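You operate a simulated robot arm through the tools that you are given. There is no shell and no other tool. Be economical: measure what you need, move in short steps, check, and stop when the job is done.

The job below is to be done with a simulated robot arm. You get a single attempt, and the scene is never put back.

Task
Turn the turntable's yellow mark to the white bench, lock it and wipe the panel clean.
Fine: lock free first; white pad, back where it lay.

Only the result counts: the job must be done as asked and must still hold three seconds after the hand-in. Knocking over, shifting, dropping, spilling or breaking anything else fails it.

Robot
A 6-joint arm with a two-finger parallel gripper, fixed in place. Base frame: the origin is at the foot of the arm, x ahead of it, y to its left, z up. Units: mm, degrees, N and s.
With the tool pointing down near the work surface it reaches from about 100 to 540 mm from the base axis. Its first joint turns from -66.0 to 66.0 degrees. Payload 2.9 kg.
The tool frame sits at the grasp point between the pads (the TCP): z along the fingers, y along the line on which they close. The tips reach 30 mm beyond it. Largest opening 110 mm; finger width 20, thickness 10; the body of the gripper, 48 by 112 mm, starts 55 mm behind the TCP.
Orientation is that of the tool frame in the base frame, as a unit quaternion [w, x, y, z]. With the fingers straight down and closing along the base's y, the tool's x points along the base's -x, its y along +y and its z along -z.

Tools
- The arm moves only by the tool play_rows. Its argument "increments" is a list of rows, each an object (a shift or turn left out is 0, a gripper value left out holds the last) with "delta_pos": the shift along the tool's x, y, z in mm, a list of three; "angular": the turn, a rotation vector about the tool's x, y, z in degrees, a list of three; "jaw": the finger opening in mm, from 0 to 110. In form: [{"delta_pos": [tx, ty, tz], "angular": [wx, wy, wz], "jaw": jaw}, ...]. A call has 1 to 12 rows; each row shifts and turns the commanded pose from where the row before left it, along the tool's axes as they then stand. A row lasts 0.2 s, in which the tool goes at most 50 mm and 8.6 degrees; a call with a longer step from one row to the next is refused whole, and so is a gripper value outside its range. Where a pose cannot be reached the arm comes as near as it can. A force on the tool above 70 N (or 10 N above the force at the start of the call, whichever is more), or a blocked arm, ends the call early, and 0.2 s more pass. The fingers move at their own pace (about 108 mm/s each) and stop on an object; they squeeze with about 21 N. The grip force told is the motor's: it shows also when the fingers shut on nothing. Time passes only in rows, and 0.2 s behind the last, so rows that do not move let the fingers close. It gives the time, the measured TCP pose, the force on the tool (base axes), the opening and the grip force at its end, in the units of the frame above (readings bear some noise).
- Cameras (640 x 400 px; columns grow to the right, rows downward): "scene" is fixed at [71, 428.6, 1378.5]; the picture's right is [-0.81, -0.58, 0.00], its down [-0.35, 0.49, -0.80] and it looks along [0.46, -0.65, -0.61] (base axes); focal length 312 px, centre (320, 200). "wrist" rides on the gripper at [72, 17, -103] in the tool frame; the picture's right is [-0.23, 0.97, 0.00], its down [-0.76, -0.18, -0.62] and it looks along [-0.61, -0.14, 0.78] (tool axes); focal length 222 px, centre (320, 200). There is no depth. A picture from a camera that has moved, and an enlarged one, comes with that camera's place and axes in the base frame and with its lens.
- camera(camera): a new picture of that camera. It takes no simulated time.
- zoom(camera, box): a new picture of the part [left, top, right, bottom] of that camera's present view, enlarged. It takes no simulated time.
- close_job(): hands the job in; it is judged then, once.

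Work in short steps. Places have to be worked out from the pictures, the camera data and where the tool is seen: move nearer, look again, correct. Check each grasp and each placing, and mend what went wrong. You have 120 turns and 68 pictures in all, those below and enlarged ones among them. Open the gripper and draw the arm clear of the work before you hand the job in, unless the task says otherwise; then end with one line.

The tools are called by a JSON object that holds its "op" and its "data". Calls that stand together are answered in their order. play_rows: Moves the arm, as the interface text tells. Its arguments: {"type":"object","properties":{"increments":{"type":"array"}},"required":["increments"]} The other tools are called the same way: camera (camera) takes a picture; zoom (camera, box) takes an enlarged picture of a part of a camera's view; close_job () hands the job in.

At the start:

```text
time_s: 0.0
tool_pos: [461.0, 86.3, 1117.3]
tcp_rot: [0.0, 0.001, 1.0, 0.0]
ft_force: [0.3, -1.4, 0.7]
finger_gap: 109.9
grasp_force: 0.0
```

scene: 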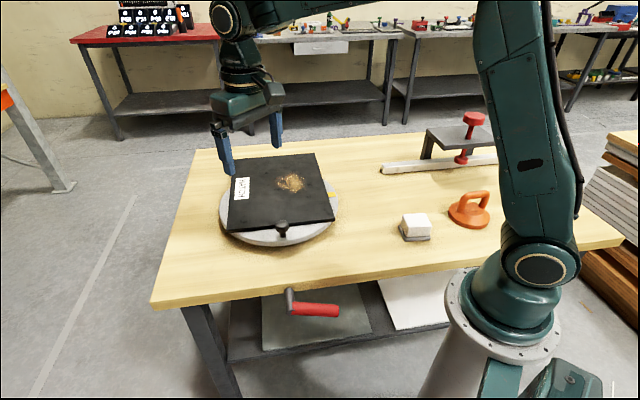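
wrist: 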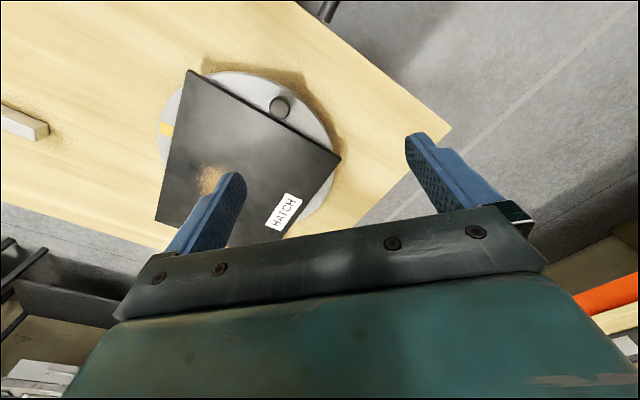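

I'll take enlarged looks at the scene to identify the lock, mark, pad and benches.

{"op": "zoom", "data": {"camera": "scene", "box": [140, 130, 380, 330]}}

{"op": "zoom", "data": {"camera": "scene", "box": [360, 90, 640, 270]}}

{"op": "zoom", "data": {"camera": "scene", "box": [0, 0, 640, 200]}}

```text
2.00 times, centred on (260, 230) of scene
camera zoom: at [71.0, 428.6, 1378.5], right [-0.81, -0.58, 0.0], down [-0.35, 0.49, -0.8], along [0.46, -0.65, -0.61], focal length 623 px, centre (440, 140)
```

zoom: 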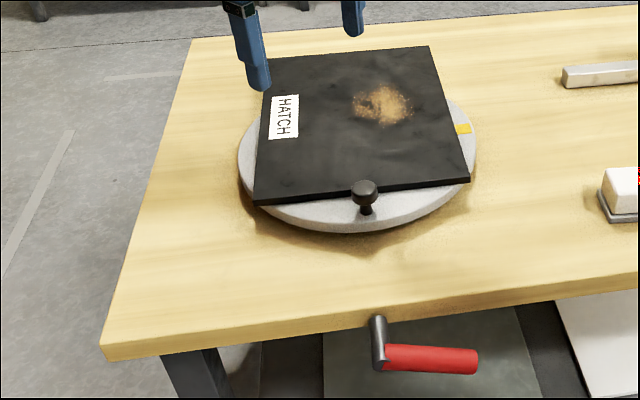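

```text
2.22 times, centred on (500, 180) of scene
camera zoom: at [71.0, 428.6, 1378.5], right [-0.81, -0.58, 0.0], down [-0.35, 0.49, -0.8], along [0.46, -0.65, -0.61], focal length 692 px, centre (-80, 244)
```

zoom: 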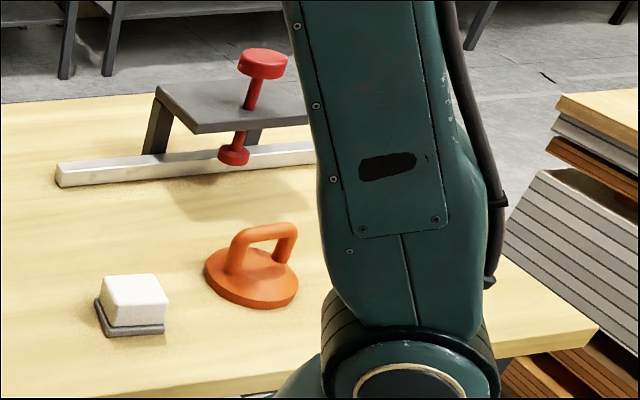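

```text
1.00 times, centred on (320, 100) of scene
camera zoom: at [71.0, 428.6, 1378.5], right [-0.81, -0.58, 0.0], down [-0.35, 0.49, -0.8], along [0.46, -0.65, -0.61], focal length 312 px, centre (320, 300)
```

zoom: 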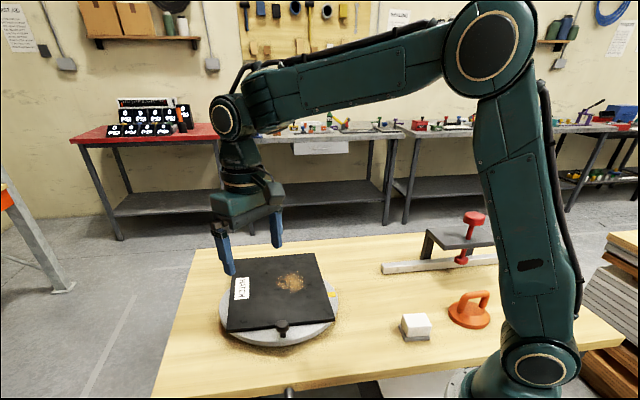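

The triangulation from both cameras puts the tabletop around z≈800. Next I look closely at the benches in the background and at the lock.

{"op": "zoom", "data": {"camera": "scene", "box": [60, 0, 260, 125]}}

{"op": "zoom", "data": {"camera": "scene", "box": [240, 0, 640, 100]}}

{"op": "zoom", "data": {"camera": "scene", "box": [220, 190, 350, 330]}}

```text
3.20 times, centred on (160, 62) of scene
camera zoom: at [71.0, 428.6, 1378.5], right [-0.81, -0.58, 0.0], down [-0.35, 0.49, -0.8], along [0.46, -0.65, -0.61], focal length 997 px, centre (832, 640)
```

zoom: 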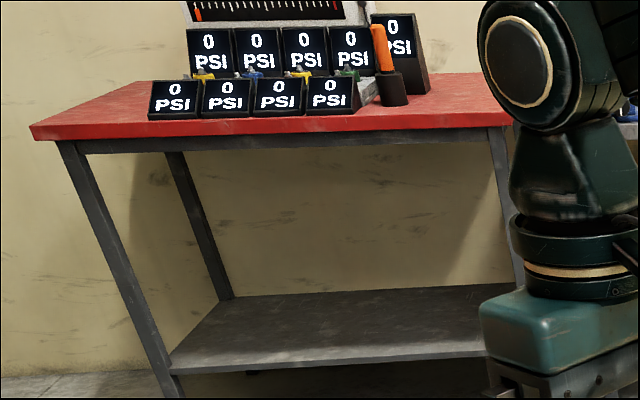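

```text
1.60 times, centred on (440, 50) of scene
camera zoom: at [71.0, 428.6, 1378.5], right [-0.81, -0.58, 0.0], down [-0.35, 0.49, -0.8], along [0.46, -0.65, -0.61], focal length 498 px, centre (128, 440)
```

zoom: 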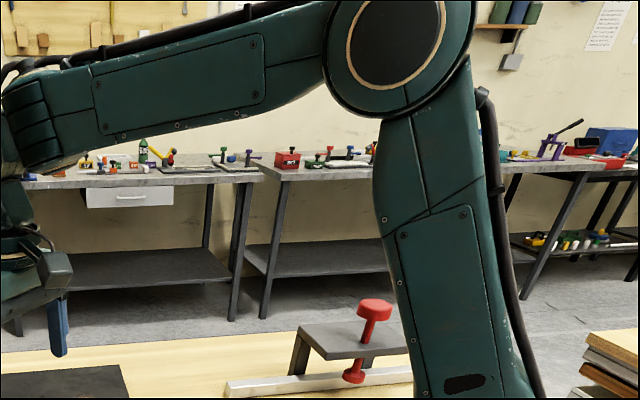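

```text
2.86 times, centred on (285, 260) of scene
camera zoom: at [71.0, 428.6, 1378.5], right [-0.81, -0.58, 0.0], down [-0.35, 0.49, -0.8], along [0.46, -0.65, -0.61], focal length 890 px, centre (420, 29)
```

zoom: 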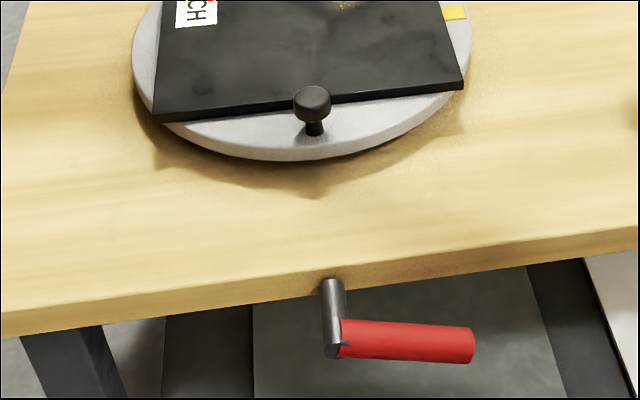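

Visible benches are red and grey; the white one must be elsewhere. I pitch the wrist camera up to look ahead (+x).

{"op": "play_rows", "data": {"increments": [{"angular": [0, -8.5, 0]}, {"angular": [0, -8.5, 0]}, {"angular": [0, -8.5, 0]}, {"angular": [0, -8.5, 0]}, {}]}}

{"op": "camera", "data": {"camera": "wrist"}}

```text
time_s: 1.2
tool_pos: [460.3, 86.3, 1118.2]
tcp_rot: [0.293, 0.0, 0.956, 0.0]
ft_force: [1.0, 0.1, 0.5]
finger_gap: 109.9
grasp_force: 0.2
```

```text
59 pictures are left
camera wrist: at [342.5, 103.4, 1162.8], right [0.19, 0.97, 0.13], down [0.28, -0.18, 0.94], along [0.94, -0.14, -0.31], focal length 222 px, centre (320, 200)
```

wrist: 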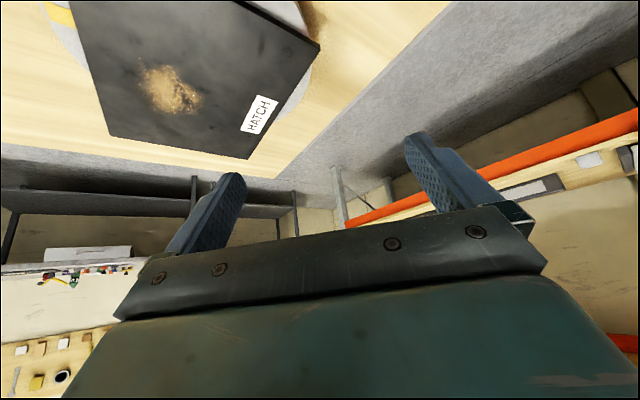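

The picture is upside-down with an orange rack to the right (+y). I yaw left in place to look around further.

{"op": "play_rows", "data": {"increments": [{"angular": [-4.75, 0, -7.05]}, {"angular": [-4.75, 0, -7.05]}, {"angular": [-4.75, 0, -7.05]}, {"angular": [-4.75, 0, -7.05]}, {"angular": [-4.75, 0, -7.05]}, {"angular": [-4.75, 0, -7.05]}, {"angular": [-4.75, 0, -7.05]}, {"angular": [-4.75, 0, -7.05]}, {}]}}

{"op": "camera", "data": {"camera": "wrist"}}

```text
time_s: 3.2
tool_pos: [460.8, 87.8, 1117.1]
tcp_rot: [0.242, -0.536, 0.792, 0.164]
ft_force: [-0.4, 0.0, -0.6]
finger_gap: 110.2
grasp_force: 0.2
```

```text
58 pictures are left
camera wrist: at [400.5, -16.2, 1162.1], right [-0.83, 0.54, 0.13], down [0.27, 0.2, 0.94], along [0.48, 0.82, -0.31], focal length 222 px, centre (320, 200)
```

wrist: 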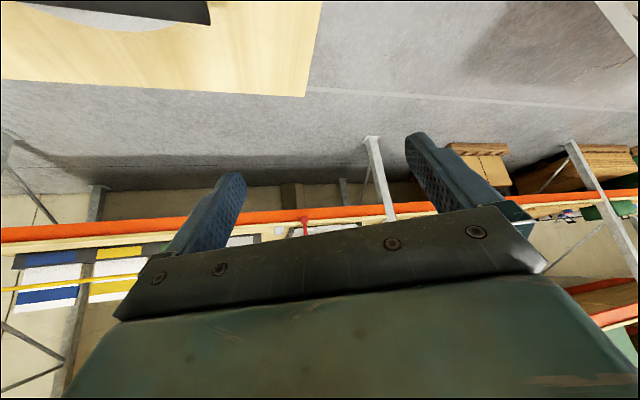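

Only an orange rack here. I keep yawing to look further round.

{"op": "play_rows", "data": {"increments": [{"angular": [-4.75, 0, -7.05]}, {"angular": [-4.75, 0, -7.05]}, {"angular": [-4.75, 0, -7.05]}, {"angular": [-4.75, 0, -7.05]}, {"angular": [-4.75, 0, -7.05]}, {"angular": [-4.75, 0, -7.05]}, {"angular": [-4.75, 0, -7.05]}, {"angular": [-4.75, 0, -7.05]}, {"angular": [-4.75, 0, -7.05]}, {}]}}

{"op": "camera", "data": {"camera": "wrist"}}

```text
time_s: 5.4
tool_pos: [402.3, 101.3, 1050.4]
tcp_rot: [-0.089, 0.911, -0.291, -0.277]
ft_force: [-0.5, 0.5, 0.7]
finger_gap: 110.2
grasp_force: 0.0
out of reach, approached as far as the arm can: row 5, 6, 7, 8, 9
```

```text
57 pictures are left
camera wrist: at [487.5, 19.5, 1095.0], right [-0.72, -0.68, 0.12], down [-0.13, 0.31, 0.94], along [-0.68, 0.66, -0.31], focal length 222 px, centre (320, 200)
```

wrist: 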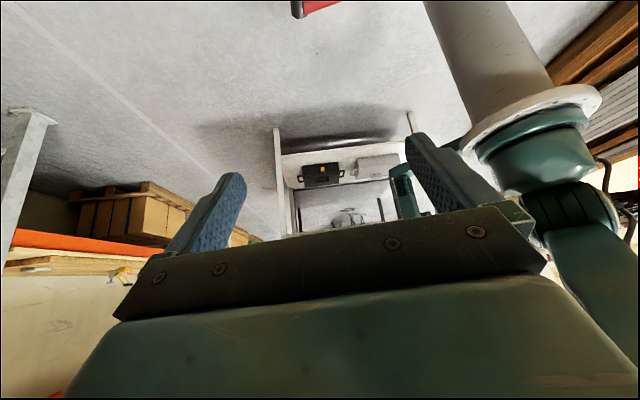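

Something whitish stands in the (−x,+y) direction; zooming in.

{"op": "zoom", "data": {"camera": "wrist", "box": [240, 90, 480, 240]}}

```text
2.67 times, centred on (360, 165) of wrist
camera zoom: at [487.5, 19.5, 1095.0], right [-0.72, -0.68, 0.12], down [-0.13, 0.31, 0.94], along [-0.68, 0.66, -0.31], focal length 592 px, centre (213, 293)
```

zoom: 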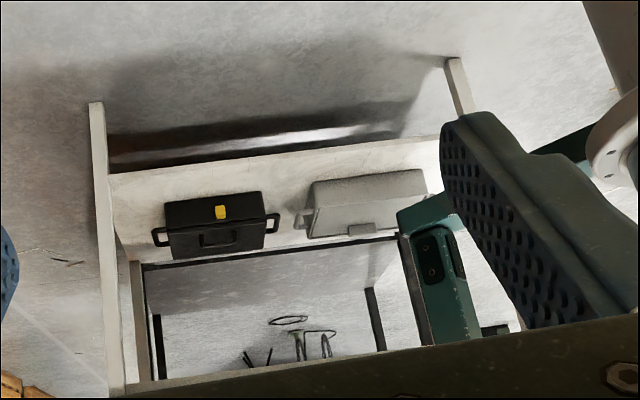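

A bench with white legs stands opposite the table's front edge. I pitch the camera up a bit more to see its top and extent.

{"op": "play_rows", "data": {"increments": [{"angular": [0, -8, 0]}, {"angular": [0, -8, 0]}, {"angular": [0, -8, 0]}, {}]}}

{"op": "camera", "data": {"camera": "wrist"}}

```text
time_s: 6.4
tool_pos: [320.9, 111.8, 977.7]
tcp_rot: [-0.148, 0.834, -0.267, -0.46]
ft_force: [-1.2, 0.4, -0.2]
finger_gap: 110.0
grasp_force: 0.1
out of reach, approached as far as the arm can: row 1, 2, 3
```

```text
55 pictures are left
camera wrist: at [414.1, 23.9, 970.8], right [-0.67, -0.72, 0.19], down [0.2, 0.07, 0.98], along [-0.72, 0.69, 0.1], focal length 222 px, centre (320, 200)
```

wrist: 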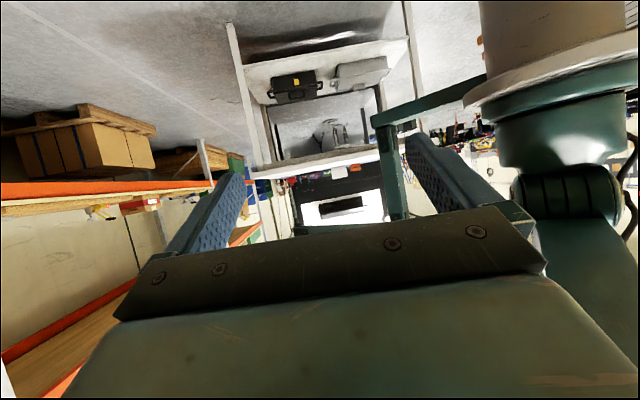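

White bench confirmed: its front legs at about (−370,1230) and (−1130,490), so from the turntable its direction is ≈143°. Now I reverse the pitch back to tool-down.

{"op": "play_rows", "data": {"increments": [{"angular": [0, 8, 0]}, {"angular": [0, 8, 0]}, {"angular": [0, 8, 0]}, {}]}}

```text
time_s: 7.4
tool_pos: [322.1, 110.8, 977.1]
tcp_rot: [-0.088, 0.911, -0.291, -0.278]
ft_force: [0.2, 0.2, -0.3]
finger_gap: 110.0
grasp_force: 0.1
```

Commands track from the reached pose. I level the tool, rise, and yaw back.

{"op": "play_rows", "data": {"increments": [{"angular": [0, 8.5, 0]}, {"angular": [0, 8.5, 0]}, {"angular": [0, 8.5, 0]}, {"angular": [0, 8.4, 0]}, {"delta_pos": [0, 0, -40]}, {"angular": [0, 0, 8.5]}, {"angular": [0, 0, 8.5]}, {"angular": [0, 0, 8.5]}, {"angular": [0, 0, 8.5]}, {"angular": [0, 0, 8.5]}, {"angular": [0, 0, 8.5]}, {"angular": [0, 0, 8.5]}]}}

{"op": "play_rows", "data": {"increments": [{"angular": [0, 0, 8.5]}, {"angular": [0, 0, 8.5]}, {"angular": [0, 0, 8.5]}, {"angular": [0, 0, 8.5]}, {"angular": [0, 0, 8.5]}, {"angular": [0, 0, 8.5]}, {}]}}

{"op": "camera", "data": {"camera": "wrist"}}

```text
time_s: 10.0
tool_pos: [321.8, 111.1, 1018.0]
tcp_rot: [0.001, -0.675, 0.737, 0.0]
ft_force: [0.9, 0.2, -0.5]
finger_gap: 109.8
grasp_force: 0.0
```

```text
time_s: 11.6
tool_pos: [322.9, 110.9, 1017.5]
tcp_rot: [-0.001, -0.292, 0.957, 0.0]
ft_force: [0.1, -0.1, -0.5]
finger_gap: 109.9
grasp_force: 0.1
```

```text
54 pictures are left
camera wrist: at [252.8, 83.6, 1120.9], right [-0.35, 0.93, 0.0], down [0.73, 0.28, 0.62], along [0.58, 0.22, -0.78], focal length 222 px, centre (320, 200)
```

wrist: 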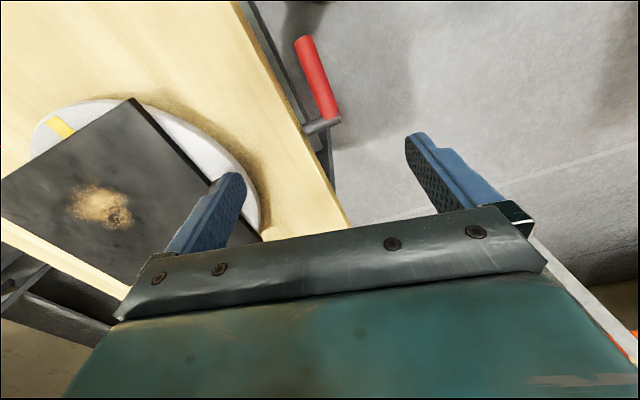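

Now the arm isn't over the table; I zoom in on the turntable edge, lever and pad from the scene camera.

{"op": "zoom", "data": {"camera": "scene", "box": [200, 140, 360, 260]}}

{"op": "zoom", "data": {"camera": "scene", "box": [260, 270, 360, 330]}}

{"op": "zoom", "data": {"camera": "wrist", "box": [240, 0, 400, 200]}}

```text
3.33 times, centred on (280, 200) of scene
camera zoom: at [71.0, 428.6, 1378.5], right [-0.81, -0.58, 0.0], down [-0.35, 0.49, -0.8], along [0.46, -0.65, -0.61], focal length 1038 px, centre (453, 200)
```

zoom: 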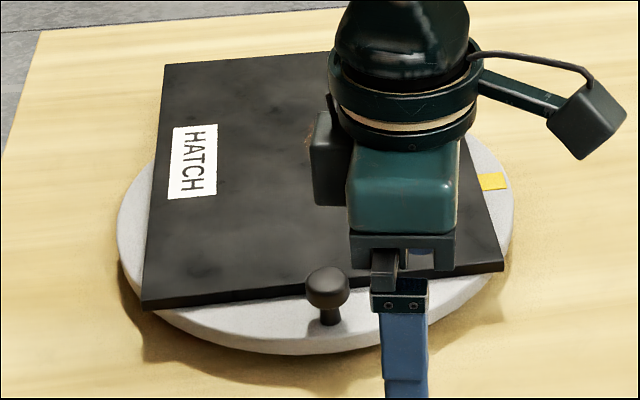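

```text
6.40 times, centred on (310, 300) of scene
camera zoom: at [71.0, 428.6, 1378.5], right [-0.81, -0.58, 0.0], down [-0.35, 0.49, -0.8], along [0.46, -0.65, -0.61], focal length 1994 px, centre (384, -440)
```

zoom: 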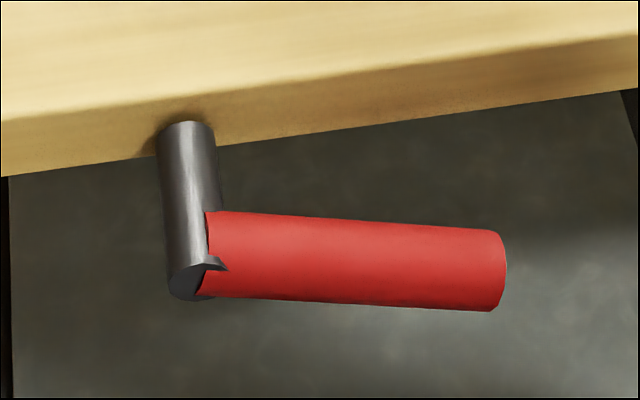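

```text
2.00 times, centred on (320, 100) of wrist
camera zoom: at [252.8, 83.6, 1120.9], right [-0.35, 0.93, 0.0], down [0.73, 0.28, 0.62], along [0.58, 0.22, -0.78], focal length 444 px, centre (320, 400)
```

zoom: 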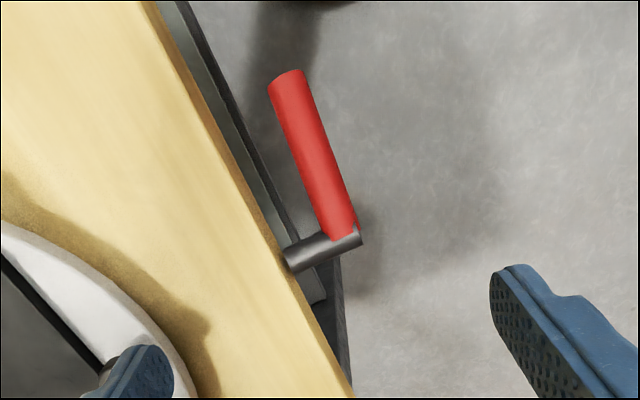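

The lever is a rod jutting from the front edge below the turntable with a roughly horizontal red handle, near (347,150)→(272,75), z≈770. I close the gripper, align its long side with the edge and look at the lever from outside.

{"op": "play_rows", "data": {"increments": [{"angular": [0, 0, 8.5], "jaw": 0}, {"angular": [0, 0, 8.5]}, {"angular": [0, 0, 8.5]}, {"angular": [0, 0, 8.5]}, {"angular": [0, 0, 8.5]}, {"angular": [0, 0, 8.5]}, {"angular": [0, 0, 8.5]}, {"angular": [0, 0, 8.5]}, {"angular": [0, 0, 8.5]}, {"angular": [0, 0, 2.5]}, {}]}}

{"op": "camera", "data": {"camera": "wrist"}}

```text
time_s: 14.0
tool_pos: [321.9, 111.8, 1017.4]
tcp_rot: [0.0, 0.382, 0.924, 0.001]
ft_force: [0.1, 0.1, 0.1]
finger_gap: 0.0
grasp_force: 20.9
```

```text
50 pictures are left
camera wrist: at [283.5, 174.4, 1120.0], right [0.85, 0.53, 0.0], down [0.41, -0.67, 0.62], along [0.33, -0.53, -0.78], focal length 222 px, centre (320, 200)
```

wrist: 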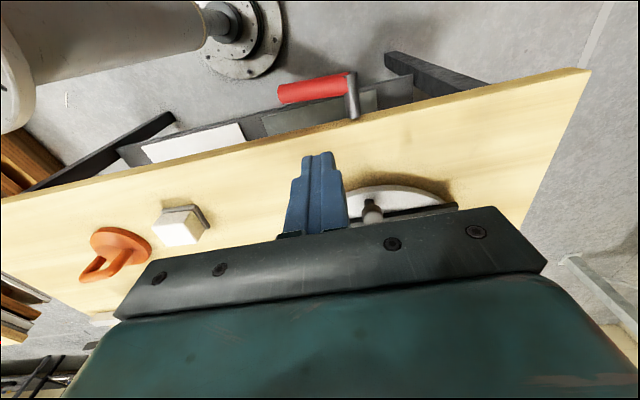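

Both views agree on the lever: rod end at (348,151), handle tip at about (276,79), z≈780, handle axis about 40 mm off the edge. I move the closed fingers above the handle's outer end.

{"op": "play_rows", "data": {"increments": [{"delta_pos": [-1.3, -38.7, 0]}, {"delta_pos": [0, 0, 45]}, {"delta_pos": [0, 0, 45]}, {"delta_pos": [0, 0, 45]}, {"delta_pos": [0, 0, 15]}, {}]}}

{"op": "camera", "data": {"camera": "wrist"}}

{"op": "zoom", "data": {"camera": "scene", "box": [240, 190, 440, 315]}}

```text
time_s: 15.4
tool_pos: [296.5, 84.0, 867.3]
tcp_rot: [0.0, 0.383, 0.924, -0.001]
ft_force: [0.0, 0.5, -0.5]
finger_gap: 0.0
grasp_force: 21.1
```

```text
49 pictures are left
camera wrist: at [256.6, 146.2, 969.8], right [0.85, 0.53, 0.0], down [0.41, -0.66, 0.62], along [0.33, -0.53, -0.78], focal length 222 px, centre (320, 200)
```

wrist: 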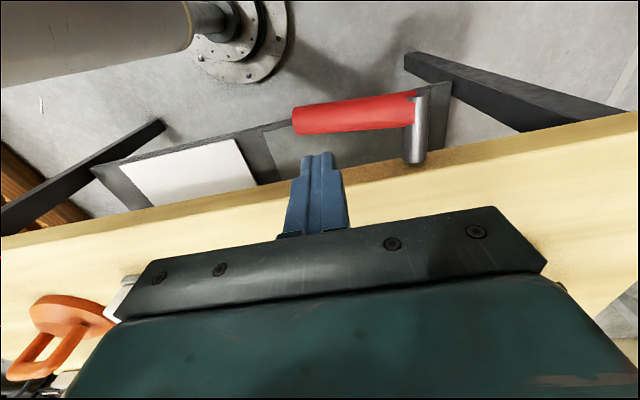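

```text
3.20 times, centred on (340, 252) of scene
camera zoom: at [71.0, 428.6, 1378.5], right [-0.81, -0.58, 0.0], down [-0.35, 0.49, -0.8], along [0.46, -0.65, -0.61], focal length 997 px, centre (256, 32)
```

zoom: 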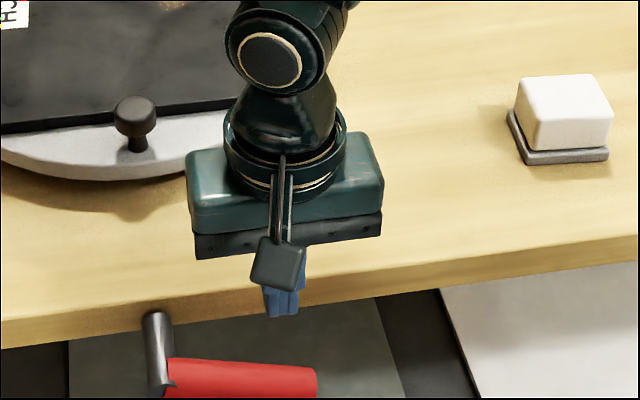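

The lever may sit lower than first estimated (z≈710–780), but the fingers are in line with it. I descend gently, watching the force.

{"op": "play_rows", "data": {"increments": [{"delta_pos": [0, 0, 30]}, {"delta_pos": [0, 0, 15]}, {"delta_pos": [0, 0, 10]}, {}]}}

{"op": "camera", "data": {"camera": "wrist"}}

```text
time_s: 16.4
tool_pos: [298.1, 82.5, 812.8]
tcp_rot: [-0.001, 0.382, 0.924, 0.0]
ft_force: [0.4, -1.0, 0.0]
finger_gap: 0.0
grasp_force: 21.1
```

```text
47 pictures are left
camera wrist: at [258.6, 145.2, 915.8], right [0.85, 0.53, 0.0], down [0.41, -0.66, 0.62], along [0.33, -0.53, -0.78], focal length 222 px, centre (320, 200)
```

wrist: 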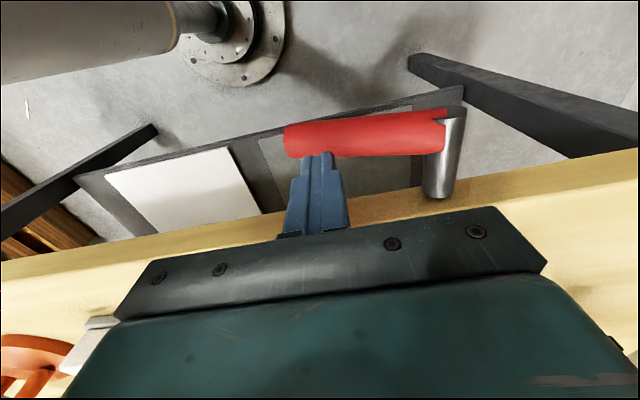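

The handle axis works out near n≈−140 (about 12 mm further out than the fingers), top near z≈770. I shift outward 11 mm and descend onto it.

{"op": "play_rows", "data": {"increments": [{"delta_pos": [11, 0, 0]}, {"delta_pos": [0, 0, 6]}, {"delta_pos": [0, 0, 6]}, {"delta_pos": [0, 0, 5]}, {}]}}

{"op": "camera", "data": {"camera": "wrist"}}

```text
time_s: 17.6
tool_pos: [289.1, 91.0, 796.0]
tcp_rot: [0.0, 0.382, 0.924, 0.002]
ft_force: [-8.5, -1.2, 66.3]
finger_gap: 0.0
grasp_force: 21.2
```

```text
46 pictures are left
camera wrist: at [249.8, 152.6, 899.6], right [0.85, 0.53, 0.0], down [0.41, -0.67, 0.62], along [0.33, -0.53, -0.78], focal length 222 px, centre (320, 200)
```

wrist: 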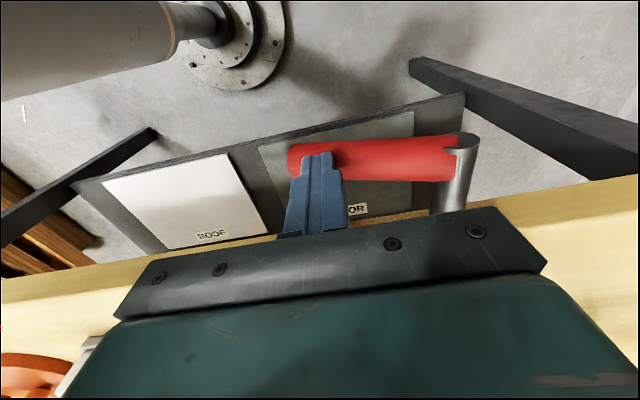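

Contact with the handle top at z≈766 and 66 N without motion: down seems to be its stop. I'll instead grip the handle across its thickness and swing it upward; first back off, turn the gripper 90° and open to 50.

{"op": "play_rows", "data": {"increments": [{"delta_pos": [0, 0, -45]}, {"delta_pos": [0, 0, -30], "jaw": 50}, {"angular": [0, 0, -8.5]}, {"angular": [0, 0, -8.5]}, {"angular": [0, 0, -8.5]}, {"angular": [0, 0, -8.5]}, {"angular": [0, 0, -8.5]}, {"angular": [0, 0, -8.5]}, {"angular": [0, 0, -8.5]}, {"angular": [0, 0, -8.5]}, {"angular": [0, 0, -8.5]}, {"angular": [0, 0, -8.5]}]}}

{"op": "play_rows", "data": {"increments": [{"angular": [0, 0, -5]}, {}]}}

{"op": "camera", "data": {"camera": "wrist"}}

```text
time_s: 20.2
tool_pos: [287.0, 91.2, 869.6]
tcp_rot: [0.0, -0.343, 0.939, 0.001]
ft_force: [0.0, 0.5, -0.4]
finger_gap: 49.9
grasp_force: 0.0
```

```text
time_s: 20.8
tool_pos: [287.0, 91.1, 869.4]
tcp_rot: [0.0, -0.384, 0.924, -0.001]
ft_force: [0.4, 0.1, -0.6]
finger_gap: 50.0
grasp_force: 0.1
```

```text
45 pictures are left
camera wrist: at [224.0, 50.3, 973.5], right [-0.53, 0.85, 0.0], down [0.66, 0.41, 0.62], along [0.53, 0.33, -0.78], focal length 222 px, centre (320, 200)
```

wrist: 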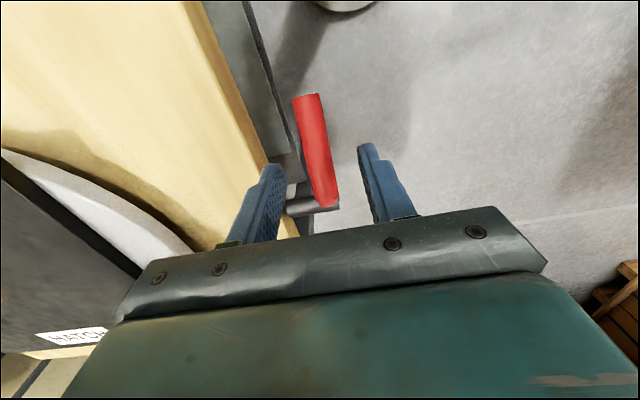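

The handle lies between the open fingers, slightly toward the table; I shift 3 mm inward and lower the fingers around it.

{"op": "play_rows", "data": {"increments": [{"delta_pos": [0, -3, 20]}, {"delta_pos": [0, 0, 25]}, {"delta_pos": [0, 0, 20]}, {}]}}

{"op": "camera", "data": {"camera": "wrist"}}

```text
time_s: 21.8
tool_pos: [290.6, 90.6, 805.9]
tcp_rot: [-0.001, -0.383, 0.924, 0.0]
ft_force: [-0.1, 0.1, -0.3]
finger_gap: 49.9
grasp_force: 0.1
```

```text
44 pictures are left
camera wrist: at [227.3, 49.4, 908.4], right [-0.53, 0.85, 0.0], down [0.66, 0.41, 0.62], along [0.53, 0.33, -0.78], focal length 222 px, centre (320, 200)
```

wrist: 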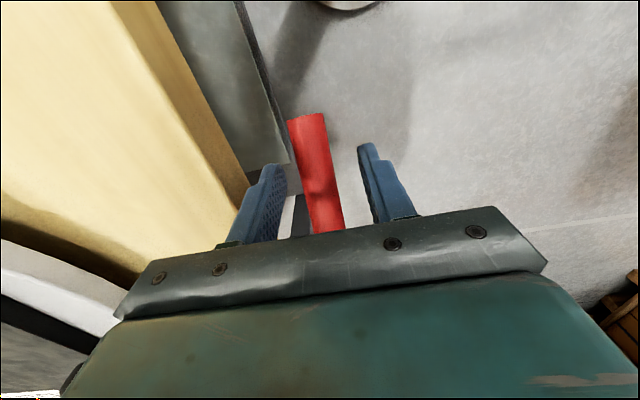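

Handle is centred between the fingers. Descend 45 mm and close.

{"op": "play_rows", "data": {"increments": [{"delta_pos": [0, 0, 20]}, {"delta_pos": [0, 0, 15]}, {"delta_pos": [0, 0, 10]}, {"jaw": 0}, {"jaw": 0}, {}]}}

{"op": "camera", "data": {"camera": "wrist"}}

```text
time_s: 23.2
tool_pos: [295.5, 83.9, 760.6]
tcp_rot: [0.001, -0.382, 0.924, -0.006]
ft_force: [26.7, -27.2, -5.2]
finger_gap: 27.6
grasp_force: 45.2
```

```text
43 pictures are left
camera wrist: at [231.0, 46.0, 863.7], right [-0.53, 0.85, -0.01], down [0.66, 0.42, 0.62], along [0.54, 0.32, -0.78], focal length 222 px, centre (320, 200)
```

wrist: 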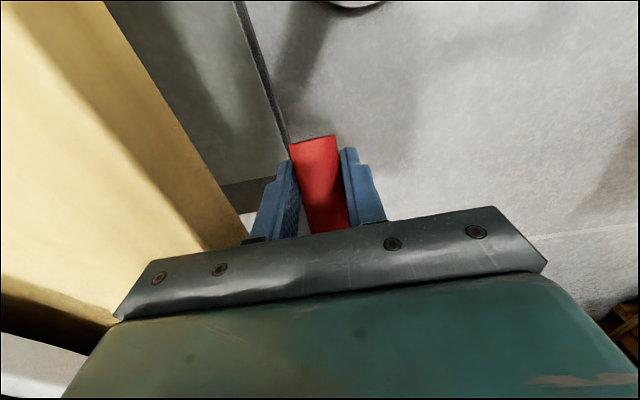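

Gripped (27.6 mm), with the handle about 7 mm further in than commanded, giving side load. I relieve that, then lift along an arc ~10° as a test.

{"op": "play_rows", "data": {"increments": [{"delta_pos": [0, -7, 0]}, {"delta_pos": [-0.3, 0, -7.3]}, {"delta_pos": [-1, 0, -7.3]}, {}]}}

```text
time_s: 24.2
tool_pos: [292.3, 82.7, 774.6]
tcp_rot: [-0.005, -0.383, 0.924, -0.001]
ft_force: [-0.5, -19.3, -19.6]
finger_gap: 27.9
grasp_force: 45.0
```

Rose 14 mm with modest load; check whether the handle came along.

{"op": "camera", "data": {"camera": "wrist"}}

{"op": "zoom", "data": {"camera": "scene", "box": [240, 230, 400, 330]}}

```text
42 pictures are left
camera wrist: at [230.4, 42.9, 878.5], right [-0.53, 0.85, 0.0], down [0.67, 0.42, 0.61], along [0.52, 0.32, -0.79], focal length 222 px, centre (320, 200)
```

wrist: 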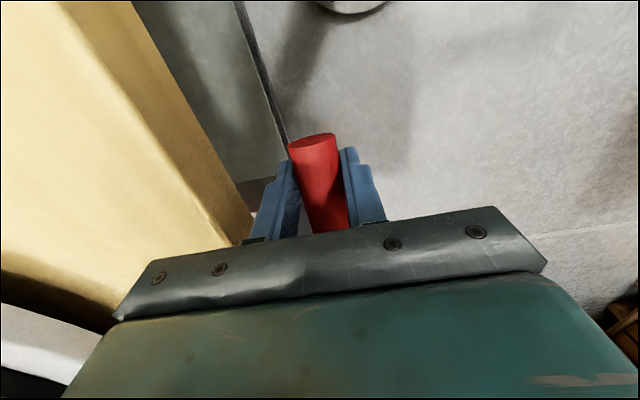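

```text
4.00 times, centred on (320, 280) of scene
camera zoom: at [71.1, 428.3, 1378.6], right [-0.81, -0.58, 0.0], down [-0.35, 0.49, -0.8], along [0.46, -0.65, -0.61], focal length 1246 px, centre (320, -120)
```

zoom: 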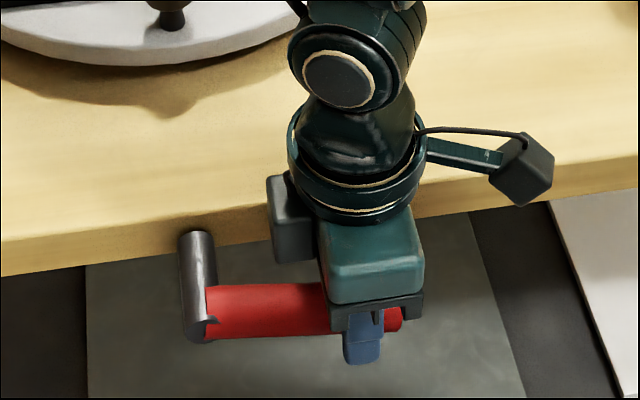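

The handle rotates upward with the grip. I continue the arc another ~42°.

{"op": "play_rows", "data": {"increments": [{"delta_pos": [-1.2, -2, -10.2]}, {"delta_pos": [-2.4, 0, -10]}, {"delta_pos": [-3.6, 0, -9.6]}, {"delta_pos": [-4.7, 0, -9.1]}, {"delta_pos": [-5.8, 0, -8.5]}, {"delta_pos": [-6.8, 0, -7.7]}, {}]}}

{"op": "zoom", "data": {"camera": "scene", "box": [240, 210, 400, 310]}}

```text
time_s: 25.8
tool_pos: [305.8, 96.6, 830.1]
tcp_rot: [-0.012, -0.382, 0.924, -0.001]
ft_force: [-29.4, -29.8, 7.2]
finger_gap: 27.7
grasp_force: 45.4
```

```text
4.00 times, centred on (320, 260) of scene
camera zoom: at [70.3, 428.0, 1378.8], right [-0.81, -0.58, 0.0], down [-0.35, 0.49, -0.8], along [0.46, -0.65, -0.61], focal length 1246 px, centre (320, -40)
```

zoom: 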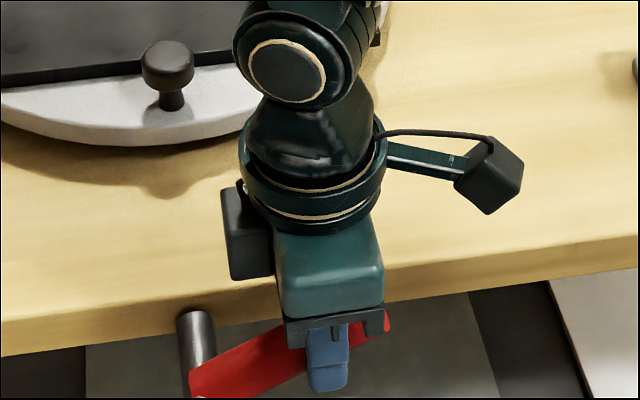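

Lever at about 45° and moving. Continue the arc up to near vertical, with a bit less sideways motion.

{"op": "play_rows", "data": {"increments": [{"delta_pos": [-4, 0, -9]}, {"delta_pos": [-7, 0, -7]}, {"delta_pos": [-8, 0, -5.8]}, {"delta_pos": [-8.8, 0, -4.6]}, {}]}}

{"op": "zoom", "data": {"camera": "scene", "box": [240, 210, 400, 310]}}

```text
time_s: 27.0
tool_pos: [325.1, 115.2, 853.2]
tcp_rot: [-0.015, -0.381, 0.925, -0.003]
ft_force: [-25.5, -35.1, -32.2]
finger_gap: 27.5
grasp_force: 45.0
```

```text
4.00 times, centred on (320, 260) of scene
camera zoom: at [70.7, 428.0, 1378.7], right [-0.81, -0.58, 0.0], down [-0.35, 0.49, -0.79], along [0.46, -0.65, -0.61], focal length 1246 px, centre (320, -40)
```

zoom: 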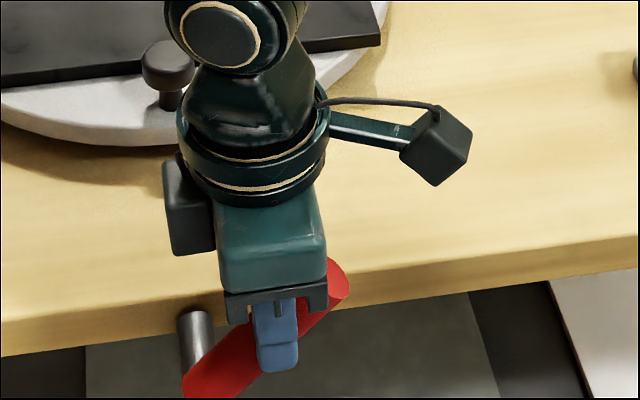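

Lever at ~68°. Continue mainly sideways toward vertical in small steps.

{"op": "play_rows", "data": {"increments": [{"delta_pos": [-9, 0, 1]}, {"delta_pos": [-9, 0, 0]}, {"delta_pos": [-9, 0, 0]}, {}]}}

{"op": "zoom", "data": {"camera": "scene", "box": [240, 210, 400, 310]}}

```text
time_s: 28.0
tool_pos: [355.0, 140.7, 856.2]
tcp_rot: [0.003, -0.384, 0.923, 0.001]
ft_force: [-0.3, -0.3, 0.4]
finger_gap: 0.0
grasp_force: 37.6
```

```text
4.00 times, centred on (320, 260) of scene
camera zoom: at [71.0, 428.7, 1378.5], right [-0.81, -0.58, 0.0], down [-0.35, 0.49, -0.8], along [0.46, -0.65, -0.61], focal length 1246 px, centre (320, -40)
```

zoom: 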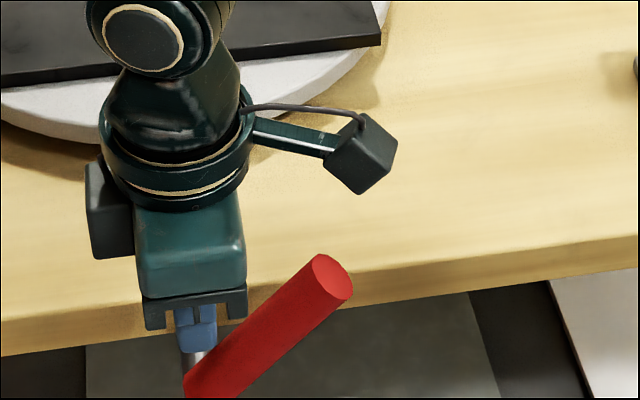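

Fingers slipped off with the lever standing at about 55–60°, maybe its stop. I test by pushing its handle from the other side with closed fingers.

{"op": "play_rows", "data": {"increments": [{"delta_pos": [0, 0, -35]}, {"delta_pos": [40, 0, 0]}, {"delta_pos": [40, 0, 0]}, {"delta_pos": [35, 0, 0]}, {"delta_pos": [0, 0, 40]}, {"delta_pos": [0, 0, 20]}, {"delta_pos": [-20, 0, 0]}, {"delta_pos": [-10, 0, 0]}, {}]}}

{"op": "zoom", "data": {"camera": "scene", "box": [240, 210, 400, 310]}}

```text
time_s: 29.6
tool_pos: [272.1, 59.4, 830.2]
tcp_rot: [-0.022, -0.379, 0.925, -0.007]
ft_force: [-5.6, -7.9, 6.5]
finger_gap: 0.0
grasp_force: 37.2
stopped in row 8: the force on the tool passed its limit (the readings are from after the stop); the commanded pose is now the measured one
```

```text
4.00 times, centred on (320, 260) of scene
camera zoom: at [70.8, 428.4, 1378.6], right [-0.81, -0.58, 0.0], down [-0.35, 0.49, -0.8], along [0.46, -0.65, -0.61], focal length 1246 px, centre (320, -40)
```

zoom: 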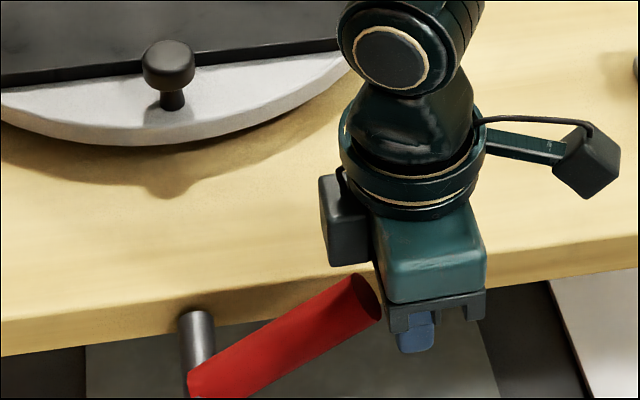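

The lever now appears lower (~45°) than before. I back away and look whether it's sagging on its own.

{"op": "play_rows", "data": {"increments": [{"delta_pos": [20, 0, 0]}, {"delta_pos": [0, 0, -40]}, {}, {}, {}]}}

{"op": "zoom", "data": {"camera": "scene", "box": [240, 210, 400, 310]}}

```text
time_s: 30.8
tool_pos: [262.9, 48.5, 870.2]
tcp_rot: [-0.02, -0.38, 0.925, -0.006]
ft_force: [0.0, 0.0, 0.2]
finger_gap: 0.0
grasp_force: 37.3
```

```text
4.00 times, centred on (320, 260) of scene
camera zoom: at [71.0, 428.6, 1378.5], right [-0.81, -0.58, 0.0], down [-0.35, 0.49, -0.8], along [0.46, -0.65, -0.61], focal length 1246 px, centre (320, -40)
```

zoom: 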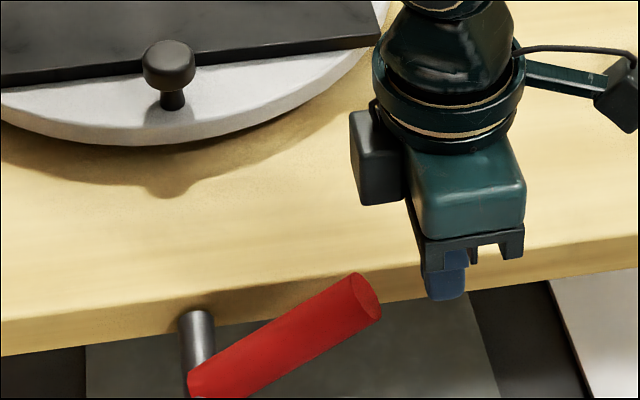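

The lever stays put at ~45°, so my gripper body likely knocked it down a bit. I re-level the tool, open, and regrip the handle near its end to take it to its stop again.

{"op": "play_rows", "data": {"increments": [{"delta_pos": [0, 0, -30], "angular": [0, -2.4, 0], "jaw": 55}, {"delta_pos": [-30, 2, 0]}, {"delta_pos": [-28, 0, 0]}, {}]}}

{"op": "camera", "data": {"camera": "wrist"}}

```text
time_s: 31.8
tool_pos: [302.8, 91.2, 899.2]
tcp_rot: [-0.001, -0.38, 0.925, 0.001]
ft_force: [-1.0, -1.1, -0.6]
finger_gap: 54.8
grasp_force: 0.0
```

```text
35 pictures are left
camera wrist: at [238.3, 50.6, 1002.1], right [-0.52, 0.85, 0.0], down [0.67, 0.41, 0.62], along [0.53, 0.33, -0.78], focal length 222 px, centre (320, 200)
```

wrist: 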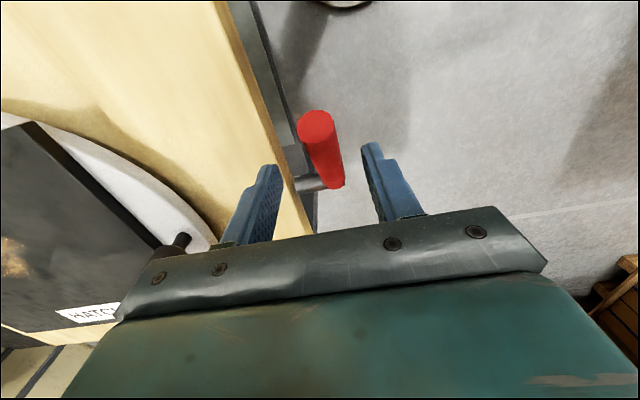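

Aligned over the handle. Descend 67 mm, close, and check.

{"op": "play_rows", "data": {"increments": [{"delta_pos": [0, 0, 35]}, {"delta_pos": [0, 0, 32]}, {"jaw": 10}, {}, {}]}}

```text
time_s: 33.0
tool_pos: [300.7, 88.8, 834.0]
tcp_rot: [-0.001, -0.38, 0.925, 0.002]
ft_force: [0.7, -1.6, -4.5]
finger_gap: 27.8
grasp_force: 45.1
```

Good clean grip. Now small tangential moves upward, reading the force.

{"op": "play_rows", "data": {"increments": [{"delta_pos": [-5, 0, -4.5]}, {"delta_pos": [-6, 0, -4.5]}, {}]}}

{"op": "play_rows", "data": {"increments": [{"delta_pos": [-6, 0, -3.5]}, {}]}}

{"op": "zoom", "data": {"camera": "scene", "box": [240, 210, 400, 310]}}

```text
time_s: 33.8
tool_pos: [307.2, 96.5, 842.8]
tcp_rot: [-0.004, -0.379, 0.926, 0.0]
ft_force: [-3.5, -23.0, -2.5]
finger_gap: 27.8
grasp_force: 44.3
```

```text
time_s: 34.4
tool_pos: [310.4, 100.4, 846.5]
tcp_rot: [-0.005, -0.379, 0.925, -0.002]
ft_force: [-14.2, -27.0, 12.0]
finger_gap: 27.8
grasp_force: 44.6
```

```text
4.00 times, centred on (320, 260) of scene
camera zoom: at [70.6, 428.0, 1378.7], right [-0.81, -0.58, 0.0], down [-0.35, 0.49, -0.8], along [0.46, -0.65, -0.61], focal length 1246 px, centre (320, -40)
```

zoom: 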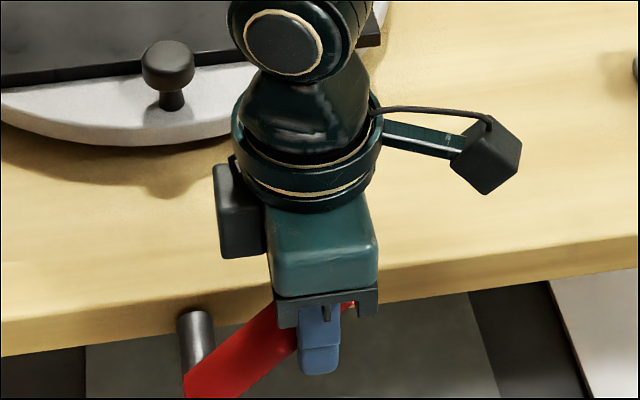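

It still moves at ~25 N. Continue in small tangential steps.

{"op": "play_rows", "data": {"increments": [{"delta_pos": [-6, 0, -4]}, {"delta_pos": [-6.5, 0, -3]}, {}]}}

{"op": "play_rows", "data": {"increments": [{"delta_pos": [-6.5, 0, -2.5]}, {"delta_pos": [-6.5, 0, -2]}, {}]}}

{"op": "zoom", "data": {"camera": "scene", "box": [240, 210, 400, 310]}}

```text
time_s: 35.2
tool_pos: [313.1, 102.7, 851.0]
tcp_rot: [-0.015, -0.378, 0.926, -0.004]
ft_force: [-19.0, -48.1, -38.6]
finger_gap: 27.8
grasp_force: 45.0
```

```text
time_s: 36.0
tool_pos: [326.8, 115.6, 856.1]
tcp_rot: [-0.009, -0.377, 0.926, -0.005]
ft_force: [-19.6, -42.9, -0.8]
finger_gap: 27.7
grasp_force: 45.0
```

```text
4.00 times, centred on (320, 260) of scene
camera zoom: at [70.5, 427.6, 1378.9], right [-0.81, -0.58, 0.0], down [-0.35, 0.49, -0.79], along [0.46, -0.65, -0.61], focal length 1246 px, centre (320, -40)
```

zoom: 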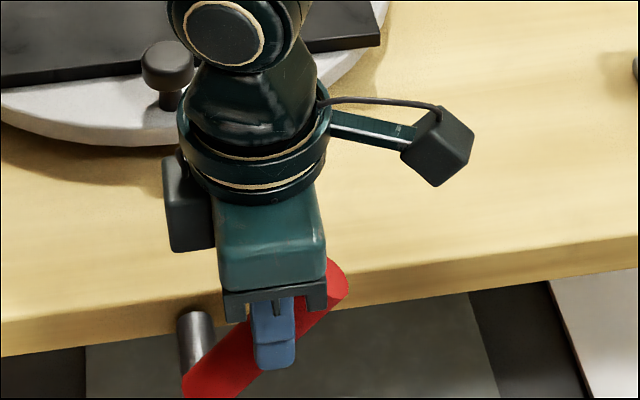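

The lever again halted at the same angle while the pads slipped, so that is its upper stop (free, presumably). Open and rise straight up.

{"op": "play_rows", "data": {"increments": [{"jaw": 60}, {}, {"delta_pos": [0, 0, -45]}, {"delta_pos": [0, 0, -45]}, {"delta_pos": [0, 0, -40]}, {}]}}

{"op": "camera", "data": {"camera": "wrist"}}

{"op": "camera", "data": {"camera": "scene"}}

```text
time_s: 37.4
tool_pos: [327.8, 117.5, 988.8]
tcp_rot: [-0.001, -0.38, 0.925, 0.001]
ft_force: [-0.2, 0.3, 0.7]
finger_gap: 59.9
grasp_force: 0.1
```

```text
32 pictures are left
camera wrist: at [264.7, 77.7, 1091.3], right [-0.52, 0.85, 0.0], down [0.67, 0.41, 0.62], along [0.53, 0.33, -0.78], focal length 222 px, centre (320, 200)
```

wrist: 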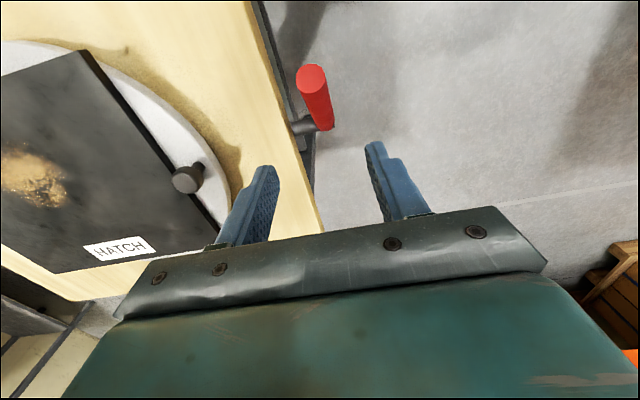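

```text
31 pictures are left
```

scene: 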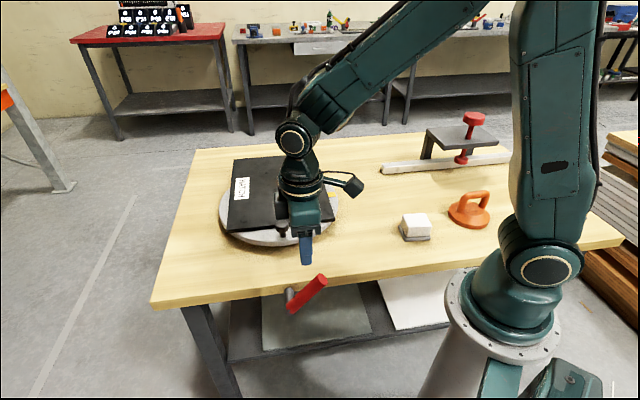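

Knob triangulates very consistently to (473,18,863); disk centre ≈(560,−68), mark at ≈236°, bench at ≈143°, so I need ≈93° clockwise, with the knob ending near (650,16). I test whether the arm reaches that far with the tool down.

{"op": "play_rows", "data": {"increments": [{"delta_pos": [-21.3, -41.7, 0]}, {"delta_pos": [-21.3, -41.7, 0]}, {"delta_pos": [-21.3, -41.7, 10]}, {"delta_pos": [-21.3, -41.7, 10]}, {"delta_pos": [-21.3, -41.7, 10]}, {"delta_pos": [-21.3, -41.7, 10]}, {"delta_pos": [-21.3, -41.7, 10]}, {}]}}

{"op": "camera", "data": {"camera": "wrist"}}

```text
time_s: 39.2
tool_pos: [645.5, 13.9, 938.4]
tcp_rot: [-0.002, -0.38, 0.925, 0.003]
ft_force: [-0.1, 0.3, -0.1]
finger_gap: 59.8
grasp_force: 0.1
```

```text
30 pictures are left
camera wrist: at [582.1, -25.4, 1041.9], right [-0.52, 0.85, 0.0], down [0.67, 0.41, 0.62], along [0.53, 0.33, -0.78], focal length 222 px, centre (320, 200)
```

wrist: 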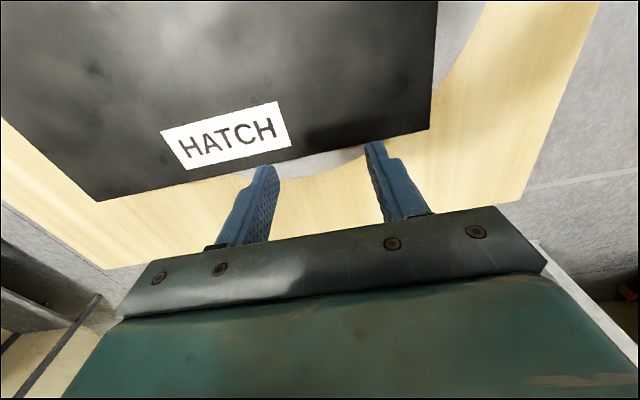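

That spot is reachable tool-down. Now I go above the knob and turn the jaw so it closes roughly along the knob's path.

{"op": "play_rows", "data": {"increments": [{"delta_pos": [29.8, 31, 0]}, {"delta_pos": [29.8, 31, 0]}, {"delta_pos": [29.8, 31, 0]}, {"delta_pos": [29.8, 31, 0]}, {"angular": [0, 0, -8.5]}, {"angular": [0, 0, -8.5]}, {"angular": [0, 0, -8.5]}, {"angular": [0, 0, -8.5]}, {"angular": [0, 0, -8.5]}, {"angular": [0, 0, -8.5]}, {"angular": [0, 0, -8.5]}, {"angular": [0, 0, -8.5]}]}}

{"op": "camera", "data": {"camera": "wrist"}}

```text
time_s: 41.8
tool_pos: [472.1, 22.9, 937.8]
tcp_rot: [0.0, 0.833, -0.554, -0.002]
ft_force: [-0.7, 0.1, 1.0]
finger_gap: 59.9
grasp_force: 0.0
```

```text
29 pictures are left
camera wrist: at [484.3, -51.3, 1039.8], right [-0.99, -0.17, 0.0], down [-0.13, 0.77, 0.63], along [-0.11, 0.62, -0.78], focal length 222 px, centre (320, 200)
```

wrist: 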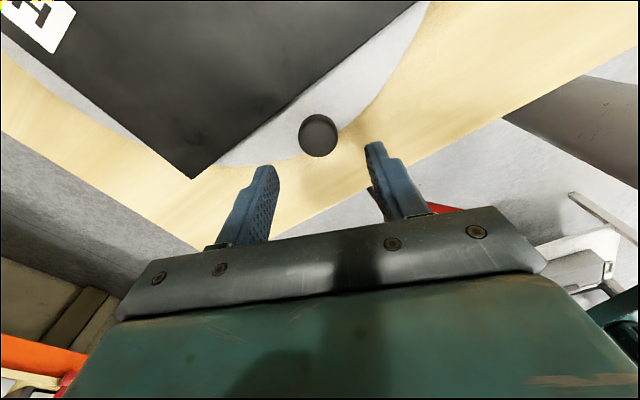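

Knob confirmed at (473,17). I correct 5 mm, descend to TCP z≈882 and close on the knob head.

{"op": "play_rows", "data": {"increments": [{"delta_pos": [5.6, 0.9, 20]}, {"delta_pos": [0, 0, 25]}, {"delta_pos": [0, 0, 11]}, {"jaw": 15}, {}, {}]}}

```text
time_s: 43.2
tool_pos: [473.6, 18.3, 880.4]
tcp_rot: [0.0, 0.832, -0.555, -0.002]
ft_force: [2.2, -2.9, -4.5]
finger_gap: 31.1
grasp_force: 45.2
```

Knob gripped (31 mm). Test the rotation with two 4° clockwise arc steps.

{"op": "play_rows", "data": {"increments": [{"delta_pos": [-2.95, -8, 0], "angular": [0, 0, 4]}, {"delta_pos": [-2.95, -8, 0], "angular": [0, 0, 4]}, {}]}}

```text
time_s: 44.0
tool_pos: [486.6, 28.1, 879.4]
tcp_rot: [0.0, 0.793, -0.61, -0.003]
ft_force: [-3.5, 8.7, 6.4]
finger_gap: 31.5
grasp_force: 44.9
```

Turns easily: the lock is free. Continue 40° more along the arc.

{"op": "play_rows", "data": {"increments": [{"delta_pos": [-5.33, -16.15, 0], "angular": [0, 0, 8]}, {"delta_pos": [-5.33, -16.15, 0], "angular": [0, 0, 8]}, {"delta_pos": [-5.33, -16.15, 0], "angular": [0, 0, 8]}, {"delta_pos": [-5.33, -16.15, 0], "angular": [0, 0, 8]}, {"delta_pos": [-5.33, -16.15, 0], "angular": [0, 0, 8]}, {}]}}

{"op": "camera", "data": {"camera": "scene"}}

```text
time_s: 45.4
tool_pos: [565.9, 57.8, 879.6]
tcp_rot: [0.003, -0.541, 0.841, 0.004]
ft_force: [-2.0, 38.2, -9.8]
finger_gap: 31.4
grasp_force: 45.5
```

```text
28 pictures are left
```

scene: 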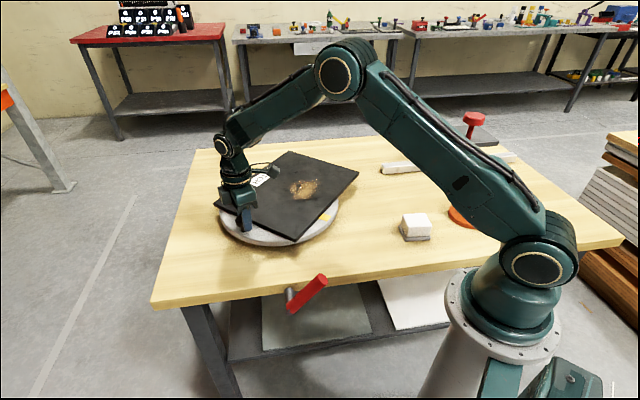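

The disk turned ~40°, with the mark moving as wanted; a +y load shows the true circle is a bit larger. I relax it to get a precise knob point.

{"op": "play_rows", "data": {"increments": [{"delta_pos": [-5.5, 2.5, 0]}, {}, {}]}}

```text
time_s: 46.2
tool_pos: [564.7, 57.3, 880.9]
tcp_rot: [0.0, -0.535, 0.845, 0.002]
ft_force: [1.8, 12.0, -17.0]
finger_gap: 31.2
grasp_force: 45.1
```

Refit: centre ≈(575,−92), knob radius ≈150; mark now at ≈185°, so about 41° remain. Continue 4×8° on the corrected arc.

{"op": "play_rows", "data": {"increments": [{"delta_pos": [-8.9, -18.9, 0], "angular": [0, 0, 8]}, {"delta_pos": [-8.9, -18.9, 0], "angular": [0, 0, 8]}, {"delta_pos": [-8.9, -18.9, 0], "angular": [0, 0, 8]}, {"delta_pos": [-8.9, -18.9, 0], "angular": [0, 0, 8]}, {}]}}

{"op": "zoom", "data": {"camera": "scene", "box": [190, 140, 370, 260]}}

```text
time_s: 47.4
tool_pos: [643.1, 43.7, 881.0]
tcp_rot: [-0.002, -0.279, 0.96, 0.002]
ft_force: [-1.0, -1.5, -14.1]
finger_gap: 31.2
grasp_force: 45.3
```

```text
3.33 times, centred on (280, 200) of scene
camera zoom: at [71.3, 428.6, 1378.5], right [-0.81, -0.58, 0.0], down [-0.35, 0.49, -0.8], along [0.46, -0.65, -0.61], focal length 1038 px, centre (453, 200)
```

zoom: 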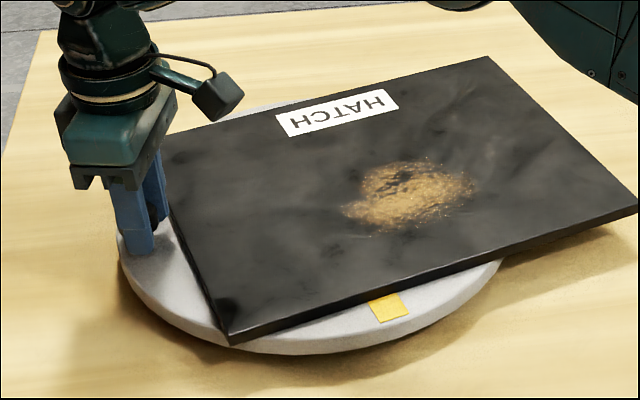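

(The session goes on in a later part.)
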